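You operate a simulated robot arm through the tools that you are given. There is no shell and no other tool. Be economical: measure what you need, move in short steps, check, and stop when the job is done.

Carry out the task below with a simulated robot arm. There is one attempt and no reset: what you move stays moved.

TASK
Slide the bright angle along the build bench top until it stands next to the packing block.
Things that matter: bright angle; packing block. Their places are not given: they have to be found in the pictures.

It is judged by the outcome, as a careful person would: the job done as asked, and still so three seconds after it is handed in. It fails if anything else is knocked over, pushed out of place, dropped, spilled or broken.

THE ROBOT
A 6-joint arm with a two-finger parallel gripper, fixed in place. Base frame: the origin is at the foot of the arm, x ahead of it, y to its left, z up; the work surface is at about z = 0.8. Lengths are in m, angles in rad, forces in N, time in s.
With the tool pointing down near the work surface it reaches from about 0.26 to 0.68 m from the base axis. Its first joint turns from -1.152 to 1.152 rad. Payload 2.9 kg.
Tool frame: the origin (TCP) lies between the finger pads and is the grasp point; the fingertips stand 0.03 m ahead of it; z points along the fingers, y is the line along which they close. The gripper opens to 0.11 m. The fingers are 0.02 m wide and 0.01 m thick; the gripper's body (0.048 by 0.112 m) begins 0.055 m behind the TCP.
Orientation is that of the tool frame in the base frame, as a unit quaternion [x, y, z, w]. With the fingers straight down and closing along the base's y, the tool's x points along the base's -x, its y along +y and its z along -z.

THE INTERFACE
- The arm moves only by the tool arm_command. Its argument "targets" is a list of rows, each an object (a shift or turn left out is 0, a gripper value left out holds the last) with "turn": the turn, a rotation vector about the tool's x, y, z in units of 4 degrees (1.0 is 4 degrees), a list of three; "delta_pos": the shift along the tool's x, y, z in units of 20 mm (1.0 is 20 mm), a list of three; "jaw": the closure, from 0 (fully open) to 1 (shut). In form: [{"turn": [wx, wy, wz], "delta_pos": [dx, dy, dz], "jaw": jaw}, ...]. A call has 1 to 8 rows; each row shifts and turns the commanded pose from where the row before left it, along the tool's axes as they then stand. A call with a number of a shift or a turn outside -1 to 1 is refused whole. A row lasts 0.2 s, in which the tool goes at most 0.05 m and 0.15 rad; a call with a longer step from one row to the next is refused whole, and so is a gripper value outside its range. A pose out of reach is approached as far as the arm can. The call stops where the force on the tool passes 40 N (or 10 N more than at its start, if that is more) or the arm is blocked; 0.2 s more then pass. The fingers move at their own pace (about 0.108 m/s each) and stop on an object; they squeeze with about 36 N. The grip force told is the motor's: it shows also when the fingers shut on nothing. Time passes only in rows, and 0.2 s behind the last, so rows that do not move let the fingers close. It gives the time, the measured TCP pose, the force on the tool (base axes), the opening and the grip force at its end, in the units of the frame above (readings bear some noise), and new pictures: "show" is both (left out), scene, wrist or none.
- Cameras (640 x 400 px; columns grow to the right, rows downward): "scene" is fixed at [0.0905, 0.4441, 1.3864]; the picture's right is [-0.63, -0.77, 0.00], its down [-0.43, 0.35, -0.83] and it looks along [0.64, -0.53, -0.56] (base axes); focal length 334 px, centre (320, 200). "wrist" rides on the gripper at [-0.036, 0, -0.057] in the tool frame; the picture's right is [0.00, -1.00, 0.00], its down [0.97, 0.00, -0.24] and it looks along [0.24, 0.00, 0.97] (tool axes); focal length 218 px, centre (320, 200).
- point_at(camera, pixels): for up to 12 pixels [column, row] of the newest picture of that camera ("zoom" is the newest enlarged one), the place [x, y, z] in the base frame of the surface seen there, good to about 0.003 m. No time passes.
- close_up(camera, box): a new picture of the part [left, top, right, bottom] of that camera's present view, enlarged. No time passes.
- sign_off(): hands the job in; it is judged then, once.

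Work in short steps. Measure before you move; look again where a grasp or a placing could have gone wrong, and mend it. You have 60 turns and 120 pictures in all, the two below and enlarged ones among them. Open the gripper and draw the arm clear of the work before you hand the job in, unless the task says otherwise; then end with one line.

The tools are called after ">>>" as a command line: name --argument value ..., lists and objects as JSON in quotes. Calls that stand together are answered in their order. arm_command: Moves the arm, as the interface text tells. Its arguments: {"type":"object","properties":{"targets":{"type":"array"},"show":{"type":"string","enum":["both","scene","wrist","none"]}},"required":["targets"]} The other tools are called the same way: point_at (camera, pixels) gives the place of the surface under pixels of a picture; close_up (camera, box) takes an enlarged picture of a part of a camera's view; sign_off () hands the job in.

At the start:

```text
clock: 0.0
eef_pos: [0.3619, 0.1349, 1.0793]
tcp_rot: [0.0, 1.0, 0.0, 0.001]
ft_force: [0.0, -0.1, 0.6]
finger_gap: 0.11
grasp_force: 0.0
```

scene: 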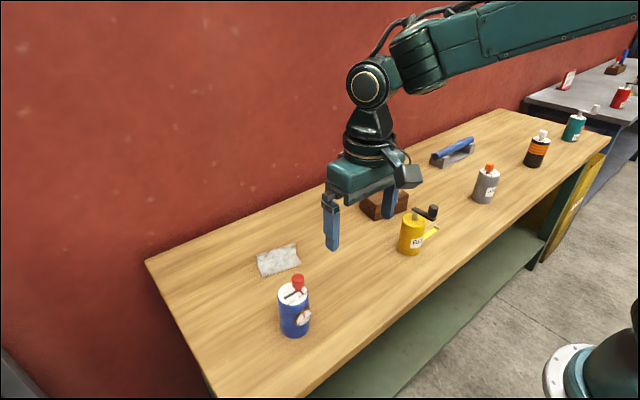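
wrist: 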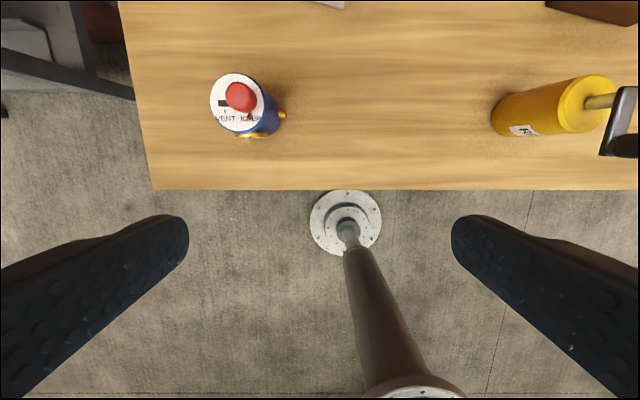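

The scene shows several objects: a grey-white flat item near (278,260), a brown block near (385,203), and a blue/grey item near (453,152). I take enlarged pictures to identify them.

>>> close_up --camera "scene" --box '[230, 180, 450, 340]'

>>> close_up --camera "scene" --box '[400, 90, 620, 230]'

```text
2.50 times, centred on (340, 260) of scene
```

zoom: 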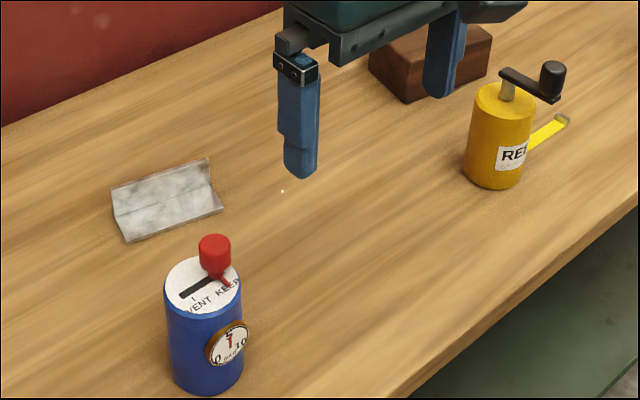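

```text
2.86 times, centred on (510, 160) of scene
```

zoom: 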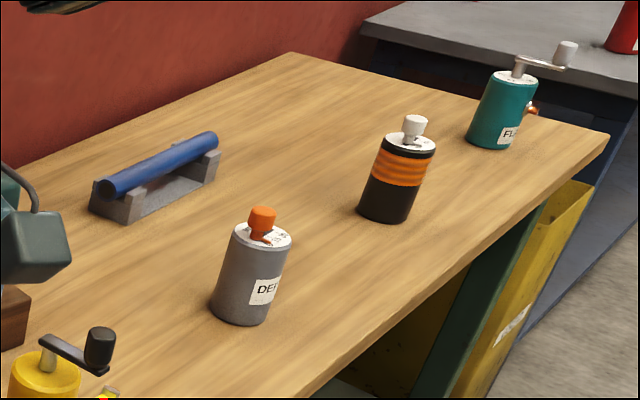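

The bright angle is at scene (278,260) and the brown packing block around (385,203). I measure their corners.

>>> point_at --camera "scene" --pixels '[[258, 255], [294, 245], [300, 263], [263, 275], [259, 266], [296, 256], [278, 251], [280, 266]]'

>>> point_at --camera "scene" --pixels '[[361, 201], [374, 210], [374, 219], [380, 200], [407, 197], [406, 207], [362, 206], [411, 235], [292, 315], [432, 230], [370, 201], [297, 280]]'

```text
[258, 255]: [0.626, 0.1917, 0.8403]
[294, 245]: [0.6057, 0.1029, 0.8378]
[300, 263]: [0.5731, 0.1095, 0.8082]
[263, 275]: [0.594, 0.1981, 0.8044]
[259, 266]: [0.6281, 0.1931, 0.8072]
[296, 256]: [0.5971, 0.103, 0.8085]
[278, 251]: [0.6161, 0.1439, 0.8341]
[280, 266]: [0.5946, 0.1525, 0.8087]
```

```text
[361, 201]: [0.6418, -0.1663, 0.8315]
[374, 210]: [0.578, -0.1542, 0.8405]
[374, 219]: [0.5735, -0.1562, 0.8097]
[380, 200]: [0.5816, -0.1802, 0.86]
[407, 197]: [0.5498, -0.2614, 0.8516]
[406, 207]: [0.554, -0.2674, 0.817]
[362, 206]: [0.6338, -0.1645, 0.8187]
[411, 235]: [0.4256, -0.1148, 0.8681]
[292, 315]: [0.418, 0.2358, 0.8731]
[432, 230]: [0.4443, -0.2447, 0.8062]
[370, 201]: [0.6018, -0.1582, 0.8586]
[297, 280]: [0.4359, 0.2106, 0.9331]
```

The angle stands at about (0.61, 0.15) with its upright leg at the back (x≈0.62, top z 0.84), yawed about 16°. The block's left face is near y≈-0.16. I check the wall's distance, and begin moving over the angle while turning the gripper so that it closes across the upright leg.

>>> point_at --camera "scene" --pixels '[[250, 180], [250, 213], [250, 226], [310, 190], [300, 215]]'

>>> arm_command --targets '[{"delta_pos": [-0.7, 0, 0], "turn": [0, 0, -1], "jaw": 0}, {"delta_pos": [-0.698, -0.049, 0], "turn": [0, 0, -1]}, {"delta_pos": [-0.693, -0.097, 0], "turn": [0, 0, -1]}, {"delta_pos": [-0.685, -0.146, 0], "turn": [0, 0, -1]}, {"delta_pos": [-0.673, -0.193, 0], "turn": [0, 0, -1]}, {"delta_pos": [-0.658, -0.239, 0], "turn": [0, 0, -1]}, {"delta_pos": [-0.639, -0.285, 0], "turn": [0, 0, -1]}, {"delta_pos": [-0.618, -0.329, 0], "turn": [0, 0, -1]}]' --show "both"

```text
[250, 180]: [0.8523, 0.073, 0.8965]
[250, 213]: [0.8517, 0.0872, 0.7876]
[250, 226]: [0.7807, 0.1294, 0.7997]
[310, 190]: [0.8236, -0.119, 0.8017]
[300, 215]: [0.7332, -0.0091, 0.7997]
```

```text
clock: 1.8
eef_pos: [0.4743, 0.1368, 1.0792]
tcp_rot: [-0.277, 0.961, 0.001, 0.0]
ft_force: [0.1, 0.1, 0.7]
finger_gap: 0.1099
grasp_force: 0.1
```

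scene: 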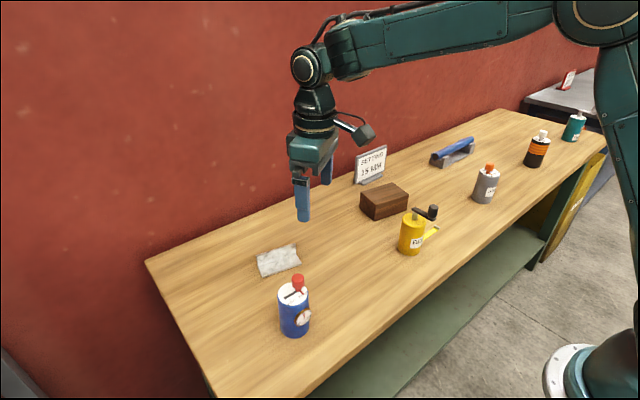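
wrist: 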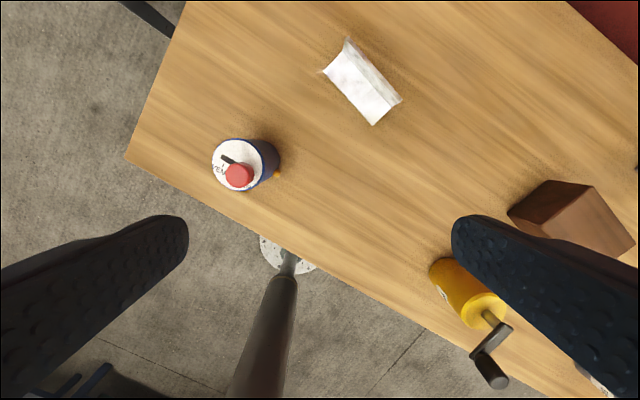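

The view of the block is now clear, and a placard stands behind it at (370,165). I look closer at it and re-measure the block and the angle.

>>> close_up --camera "scene" --box '[340, 135, 440, 225]'

>>> point_at --camera "scene" --pixels '[[361, 194], [361, 207], [372, 209], [373, 218], [407, 205], [407, 196], [383, 184], [369, 181], [359, 183], [385, 173], [383, 150], [357, 160]]'

>>> point_at --camera "wrist" --pixels '[[346, 42], [398, 98], [393, 103], [374, 123], [325, 73], [339, 60], [365, 75], [352, 92]]'

>>> close_up --camera "wrist" --box '[300, 20, 428, 140]'

```text
4.44 times, centred on (390, 180) of scene
```

zoom: 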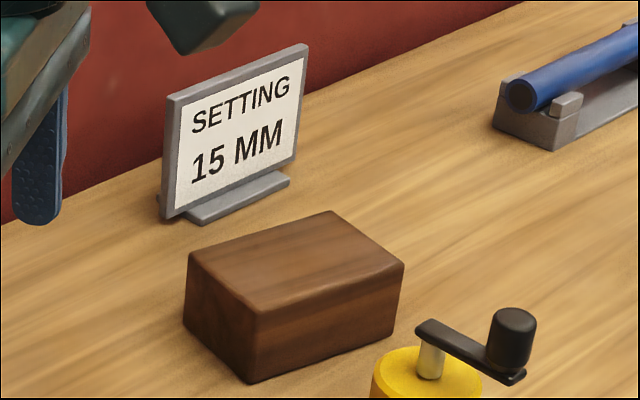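

```text
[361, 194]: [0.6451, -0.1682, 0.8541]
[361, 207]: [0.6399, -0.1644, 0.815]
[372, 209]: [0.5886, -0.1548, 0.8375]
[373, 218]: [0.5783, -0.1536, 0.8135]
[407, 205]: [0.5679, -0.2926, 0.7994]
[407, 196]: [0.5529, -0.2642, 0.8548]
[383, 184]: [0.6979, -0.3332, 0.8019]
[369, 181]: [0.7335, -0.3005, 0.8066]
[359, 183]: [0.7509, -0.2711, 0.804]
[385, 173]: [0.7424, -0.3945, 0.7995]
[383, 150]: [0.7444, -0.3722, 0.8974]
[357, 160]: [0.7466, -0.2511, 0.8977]
```

```text
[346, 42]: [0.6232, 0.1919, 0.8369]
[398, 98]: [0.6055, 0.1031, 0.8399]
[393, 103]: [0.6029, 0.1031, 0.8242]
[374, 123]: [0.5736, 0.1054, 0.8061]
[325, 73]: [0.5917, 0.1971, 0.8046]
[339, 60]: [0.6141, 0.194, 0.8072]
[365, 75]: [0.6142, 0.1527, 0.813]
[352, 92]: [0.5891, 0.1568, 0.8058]
```

```text
3.33 times, centred on (364, 80) of wrist
```

zoom: 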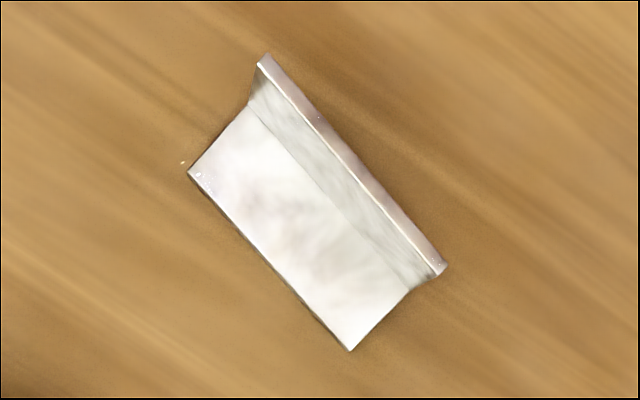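

The upright leg runs (0.623,0.192)→(0.606,0.103), i.e. yaw ≈ 11.3°, the same as the block's. The placard says "SETTING 15 MM", so I'll aim for roughly that gap, which is "next to" anyhow. I continue towards the leg's middle (0.6145, 0.1475), to a tool yaw of 78.7°, descending partway.

>>> arm_command --targets '[{"delta_pos": [-0.52, -0.27, 0.4], "turn": [0, 0, -1]}, {"delta_pos": [-0.499, -0.306, 0.4], "turn": [0, 0, -1]}, {"delta_pos": [-0.477, -0.34, 0.4], "turn": [0, 0, -1]}, {"delta_pos": [-0.452, -0.373, 0.4], "turn": [0, 0, -1]}, {"delta_pos": [-0.425, -0.403, 0.4], "turn": [0, 0, -1]}, {"delta_pos": [-0.396, -0.432, 0.4], "turn": [0, 0, -1]}, {"delta_pos": [-0.365, -0.458, 0.4], "turn": [0, 0, -1]}, {"delta_pos": [-0.332, -0.483, 0.4], "turn": [0, 0, -1]}]' --show "none"

>>> arm_command --targets '[{"delta_pos": [-0.297, -0.505, 0.5], "turn": [0, 0, -0.919]}, {"delta_pos": [-0.262, -0.524, 0.5], "turn": [0, 0, -0.919]}, {"delta_pos": [-0.23, -0.539, 0.5], "turn": [0, 0, -0.919]}, {"delta_pos": [-0.196, -0.552, 0.5], "turn": [0, 0, -0.919]}, {"delta_pos": [0, 0, 0.8]}, {"delta_pos": [0, 0, 0.8]}, {"delta_pos": [0, 0, 0]}]' --show "both"

```text
clock: 3.6
eef_pos: [0.5679, 0.1437, 1.0173]
tcp_rot: [-0.529, 0.848, -0.001, 0.0]
ft_force: [-0.2, 1.0, -0.5]
finger_gap: 0.1103
grasp_force: 0.1
```

```text
clock: 5.2
eef_pos: [0.6152, 0.1444, 0.9428]
tcp_rot: [-0.634, 0.773, -0.001, 0.0]
ft_force: [0.2, 0.6, 0.1]
finger_gap: 0.1103
grasp_force: 0.1
```

scene: 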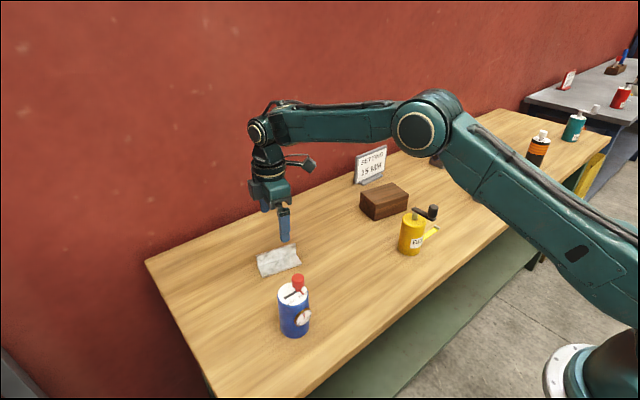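
wrist: 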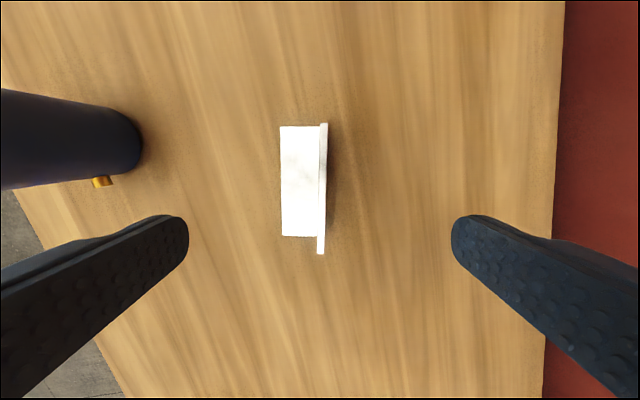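

The leg is nearly centred at column 322 between the fingers. I measure its top edge to refine the alignment.

>>> point_at --camera "wrist" --pixels '[[324, 128], [324, 160], [323, 190], [322, 220], [321, 248], [282, 130], [283, 232], [315, 233], [300, 180]]'

>>> close_up --camera "wrist" --box '[240, 110, 400, 270]'

```text
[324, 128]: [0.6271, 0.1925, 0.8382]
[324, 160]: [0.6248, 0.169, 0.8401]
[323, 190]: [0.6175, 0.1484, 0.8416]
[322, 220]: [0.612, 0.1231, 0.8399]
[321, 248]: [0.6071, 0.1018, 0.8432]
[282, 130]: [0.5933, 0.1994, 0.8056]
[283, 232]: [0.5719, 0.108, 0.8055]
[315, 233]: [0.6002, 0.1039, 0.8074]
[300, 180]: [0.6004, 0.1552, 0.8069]
```

```text
2.50 times, centred on (320, 190) of wrist
```

zoom: 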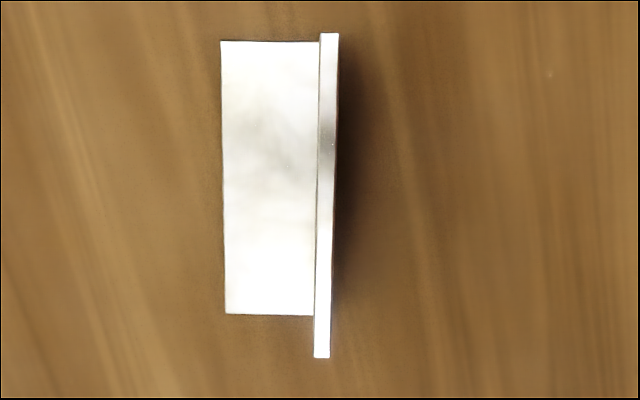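

The leg's midpoint is (0.617, 0.147), yaw ≈ 12°. I make a small correction and descend so that the fingertips end at z≈0.817, above the flat leg (0.807).

>>> arm_command --targets '[{"delta_pos": [-0.15, -0.07, 0.8], "turn": [0, 0, 0.2]}, {"delta_pos": [0, 0, 0.8]}, {"delta_pos": [0, 0, 0.8]}, {"delta_pos": [0, 0, 0.8]}, {"delta_pos": [0, 0, 0.8]}, {"delta_pos": [0, 0, 0.75]}, {"delta_pos": [0, 0, 0]}]' --show "both"

```text
clock: 6.8
eef_pos: [0.6161, 0.1503, 0.8486]
tcp_rot: [-0.628, 0.778, 0.0, 0.001]
ft_force: [-1.3, 0.3, 0.5]
finger_gap: 0.1101
grasp_force: 0.1
```

scene: 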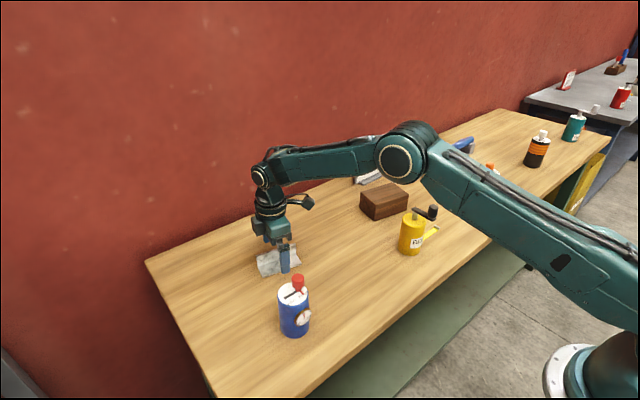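
wrist: 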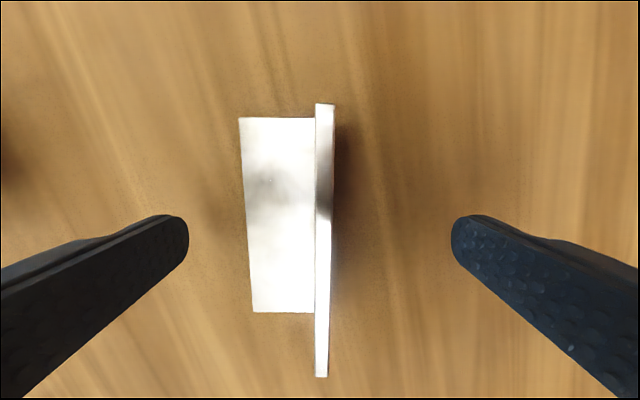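

The leg lies between the fingers, within about 1 mm of centre. I nudge by 1 mm and close.

>>> arm_command --targets '[{"delta_pos": [0, -0.06, 0.05]}, {"jaw": 0.8}, {"jaw": 0.9}, {"jaw": 1}, {"jaw": 1}, {"jaw": 1}, {"jaw": 1}]' --show "both"

```text
clock: 8.4
eef_pos: [0.617, 0.1476, 0.8485]
tcp_rot: [-0.629, 0.778, 0.0, 0.0]
ft_force: [0.4, -0.1, -0.1]
finger_gap: 0.0057
grasp_force: 36.0
```

scene: 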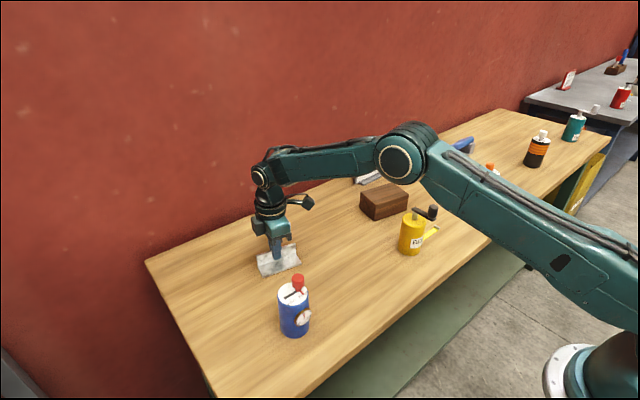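
wrist: 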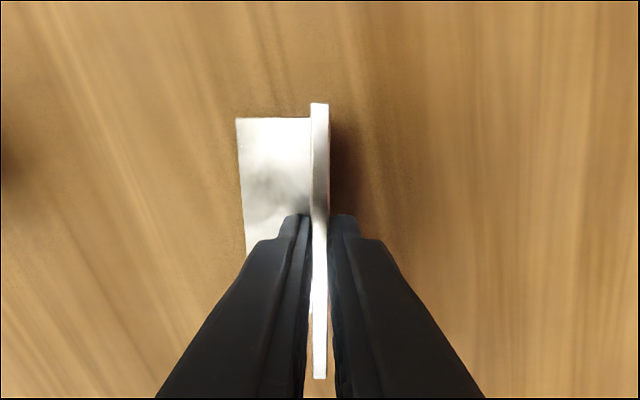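

The leg is held (gap 5.7 mm, 36 N). I now slide along the bench towards the block, shifting back as well to line up with its face, and stop short to check.

>>> arm_command --targets '[{"delta_pos": [0.4, -0.2, 0]}, {"delta_pos": [0.9, -0.4, 0]}, {"delta_pos": [0.9, -0.45, 0]}, {"delta_pos": [0.9, -0.45, 0]}, {"delta_pos": [0.9, -0.45, 0]}, {"delta_pos": [0.9, -0.45, 0]}, {"delta_pos": [0.9, -0.45, 0]}, {"delta_pos": [0.5, -0.3, 0]}]' --show "both"

```text
clock: 10.2
eef_pos: [0.6521, 0.0105, 0.8479]
tcp_rot: [-0.629, 0.778, -0.001, 0.0]
ft_force: [-0.1, 3.4, 7.7]
finger_gap: 0.0056
grasp_force: 35.8
```

scene: 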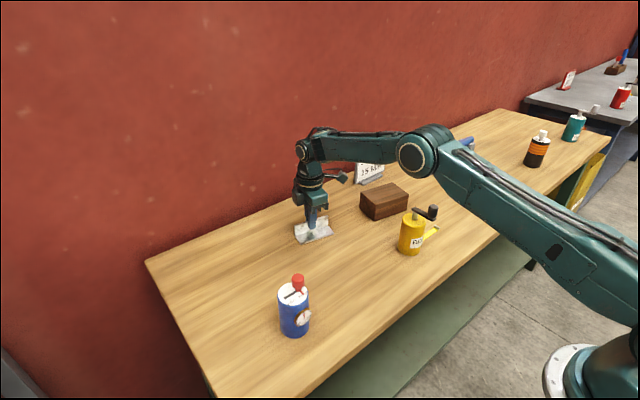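
wrist: 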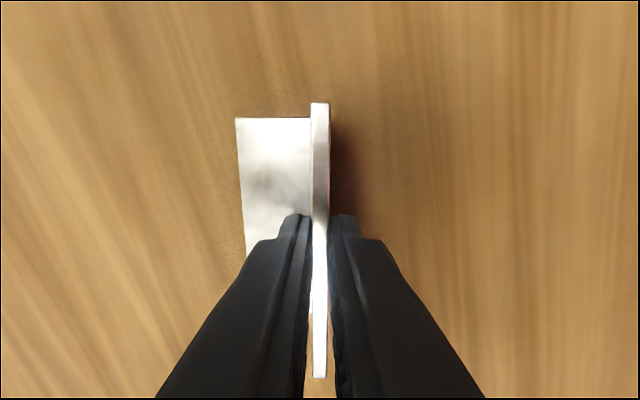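

Slid cleanly. I measure the remaining gap between the angle's near end (about (330,233)) and the block.

>>> close_up --camera "scene" --box '[284, 160, 424, 250]'

>>> point_at --camera "scene" --pixels '[[329, 218], [331, 233], [332, 234], [330, 226], [361, 194], [361, 206], [366, 206], [372, 216], [297, 229], [304, 242]]'

```text
4.44 times, centred on (354, 205) of scene
```

zoom: 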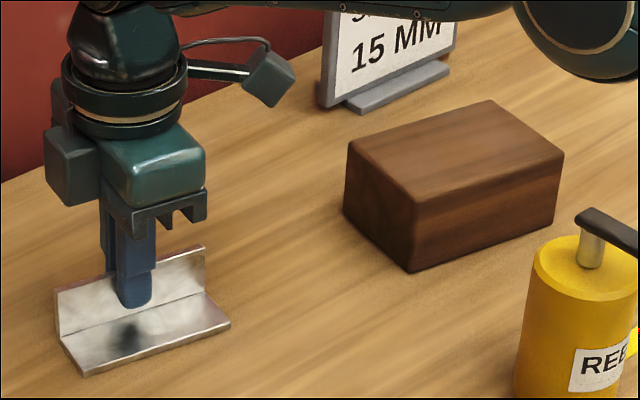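

```text
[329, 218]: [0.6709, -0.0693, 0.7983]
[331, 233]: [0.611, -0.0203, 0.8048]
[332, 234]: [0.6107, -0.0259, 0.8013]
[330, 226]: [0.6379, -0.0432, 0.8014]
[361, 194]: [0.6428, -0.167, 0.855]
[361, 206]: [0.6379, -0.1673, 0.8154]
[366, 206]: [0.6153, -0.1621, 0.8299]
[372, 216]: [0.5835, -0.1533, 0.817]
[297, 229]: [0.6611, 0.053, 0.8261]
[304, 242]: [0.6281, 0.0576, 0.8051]
```

I take finer points in the enlarged view.

>>> point_at --camera "zoom" --pixels '[[201, 255], [202, 275], [203, 288], [214, 308], [224, 320], [227, 323], [350, 170], [350, 205], [380, 210], [405, 225], [405, 262], [362, 222]]'

```text
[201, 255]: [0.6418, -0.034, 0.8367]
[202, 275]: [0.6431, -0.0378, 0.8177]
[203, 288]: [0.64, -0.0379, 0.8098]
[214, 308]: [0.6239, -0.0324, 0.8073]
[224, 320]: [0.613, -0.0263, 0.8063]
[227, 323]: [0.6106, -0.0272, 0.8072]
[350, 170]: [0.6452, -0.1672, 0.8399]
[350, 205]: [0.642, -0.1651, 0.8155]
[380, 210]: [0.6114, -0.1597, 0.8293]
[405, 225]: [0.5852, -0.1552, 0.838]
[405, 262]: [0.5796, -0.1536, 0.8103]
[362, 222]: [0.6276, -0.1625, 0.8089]
```

The remaining gap is 0.127 m along the slide direction; lateral misalignment is about 1 cm. I slide 0.112 m further, leaving about 15 mm.

>>> arm_command --targets '[{"delta_pos": [0.6, -0.1, 0]}, {"delta_pos": [0.9, -0.1, 0]}, {"delta_pos": [0.9, -0.1, 0]}, {"delta_pos": [0.9, -0.1, 0]}, {"delta_pos": [0.9, -0.1, 0]}, {"delta_pos": [0.7, -0.1, 0]}, {"delta_pos": [0.4, 0, 0]}, {"delta_pos": [0.3, 0, 0]}]' --show "scene"

>>> close_up --camera "scene" --box '[304, 150, 424, 240]'

```text
clock: 12.0
eef_pos: [0.6418, -0.0987, 0.8479]
tcp_rot: [-0.628, 0.778, 0.0, 0.001]
ft_force: [0.7, 4.8, 9.4]
finger_gap: 0.0057
grasp_force: 36.0
```

scene: 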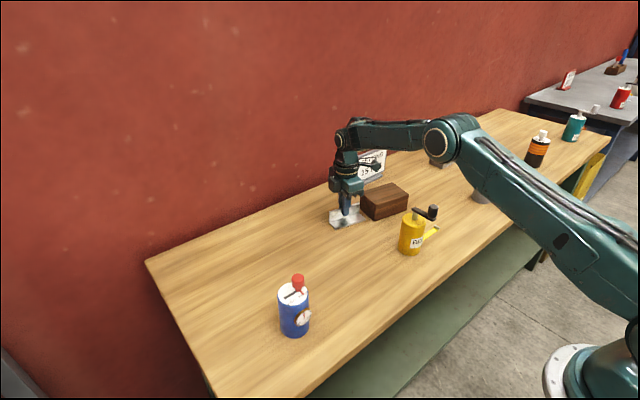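

```text
4.44 times, centred on (364, 195) of scene
```

zoom: 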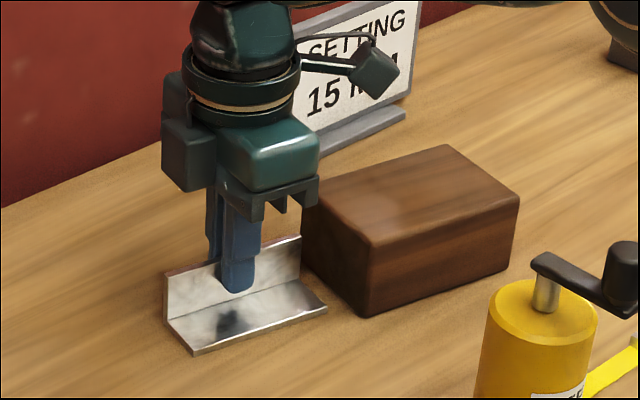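

>>> point_at --camera "zoom" --pixels '[[298, 245], [298, 268], [312, 293], [322, 307], [310, 225], [310, 245], [335, 260], [362, 275], [360, 308], [314, 262], [345, 295], [325, 275]]'

```text
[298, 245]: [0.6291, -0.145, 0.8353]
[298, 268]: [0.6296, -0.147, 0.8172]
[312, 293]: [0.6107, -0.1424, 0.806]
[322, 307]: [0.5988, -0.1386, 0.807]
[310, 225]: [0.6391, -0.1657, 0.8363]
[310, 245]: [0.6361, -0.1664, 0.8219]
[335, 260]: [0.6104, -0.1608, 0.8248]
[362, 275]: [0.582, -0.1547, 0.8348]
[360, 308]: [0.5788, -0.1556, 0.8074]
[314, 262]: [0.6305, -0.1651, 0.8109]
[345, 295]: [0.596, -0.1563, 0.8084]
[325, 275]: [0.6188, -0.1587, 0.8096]
```

The angle stands square to the block's end with a gap of about 16 mm. I open the jaws and lift straight up.

>>> arm_command --targets '[{"jaw": 0.5}, {"jaw": 0.5}, {"jaw": 0.5}, {"delta_pos": [0, 0, -0.5]}, {"delta_pos": [0, 0, -0.9]}, {"delta_pos": [0, 0, -1]}, {"delta_pos": [0, 0, -1]}, {"delta_pos": [0, 0, -1]}]' --show "none"

>>> arm_command --targets '[{"delta_pos": [-0.5, 0.5, -0.8], "jaw": 0}, {"delta_pos": [-0.5, 0.7, -0.8]}, {"delta_pos": [-0.5, 0.7, -0.8]}, {"delta_pos": [-0.5, 0.7, -0.8]}, {"delta_pos": [-0.5, 0.7, -0.5]}, {"delta_pos": [-0.5, 0.7, -0.3]}, {"delta_pos": [0, 0.7, 0]}]' --show "both"

>>> close_up --camera "scene" --box '[304, 150, 424, 240]'

```text
clock: 13.8
eef_pos: [0.6392, -0.0976, 0.9338]
tcp_rot: [-0.629, 0.778, 0.0, 0.0]
ft_force: [-0.7, -0.2, -0.9]
finger_gap: 0.0547
grasp_force: 0.0
```

```text
clock: 15.4
eef_pos: [0.5619, -0.0218, 1.0147]
tcp_rot: [-0.629, 0.778, 0.0, 0.0]
ft_force: [-0.5, 0.7, 0.5]
finger_gap: 0.1097
grasp_force: 0.0
```

scene: 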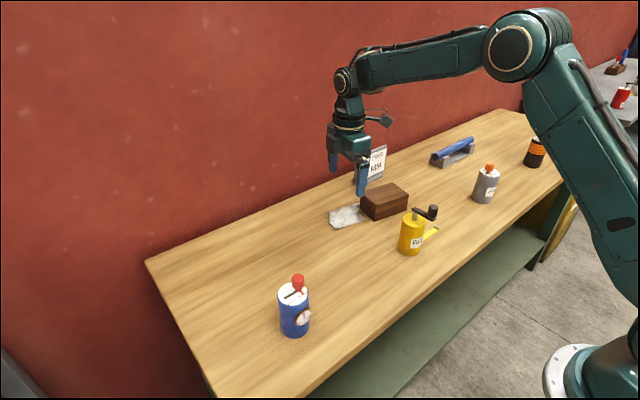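
wrist: 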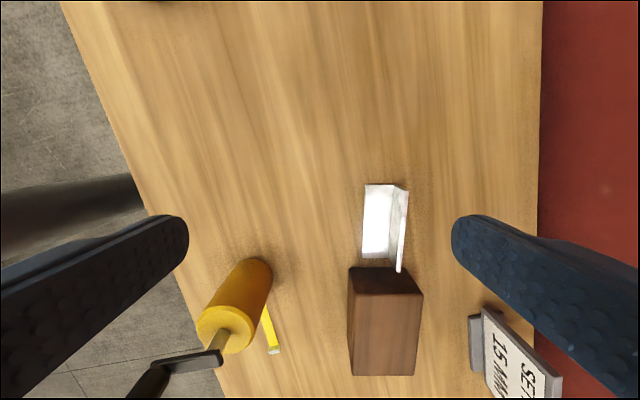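

```text
4.44 times, centred on (364, 195) of scene
```

zoom: 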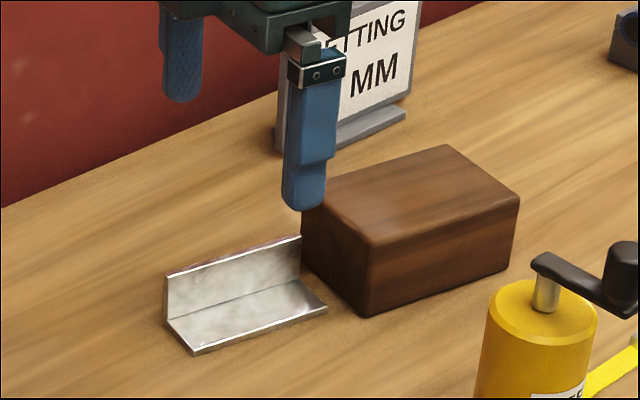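

The angle stands flat beside the block, nothing else moved, and the arm is clear with the gripper open. I hand it in.

>>> sign_off

```text
The job is handed in.
```

The bright angle was slid along the bench and now stands square beside the packing block, about 16 mm from its end. I took the 15 mm target from the "SETTING 15 MM" placard on the bench, and nothing else was disturbed.
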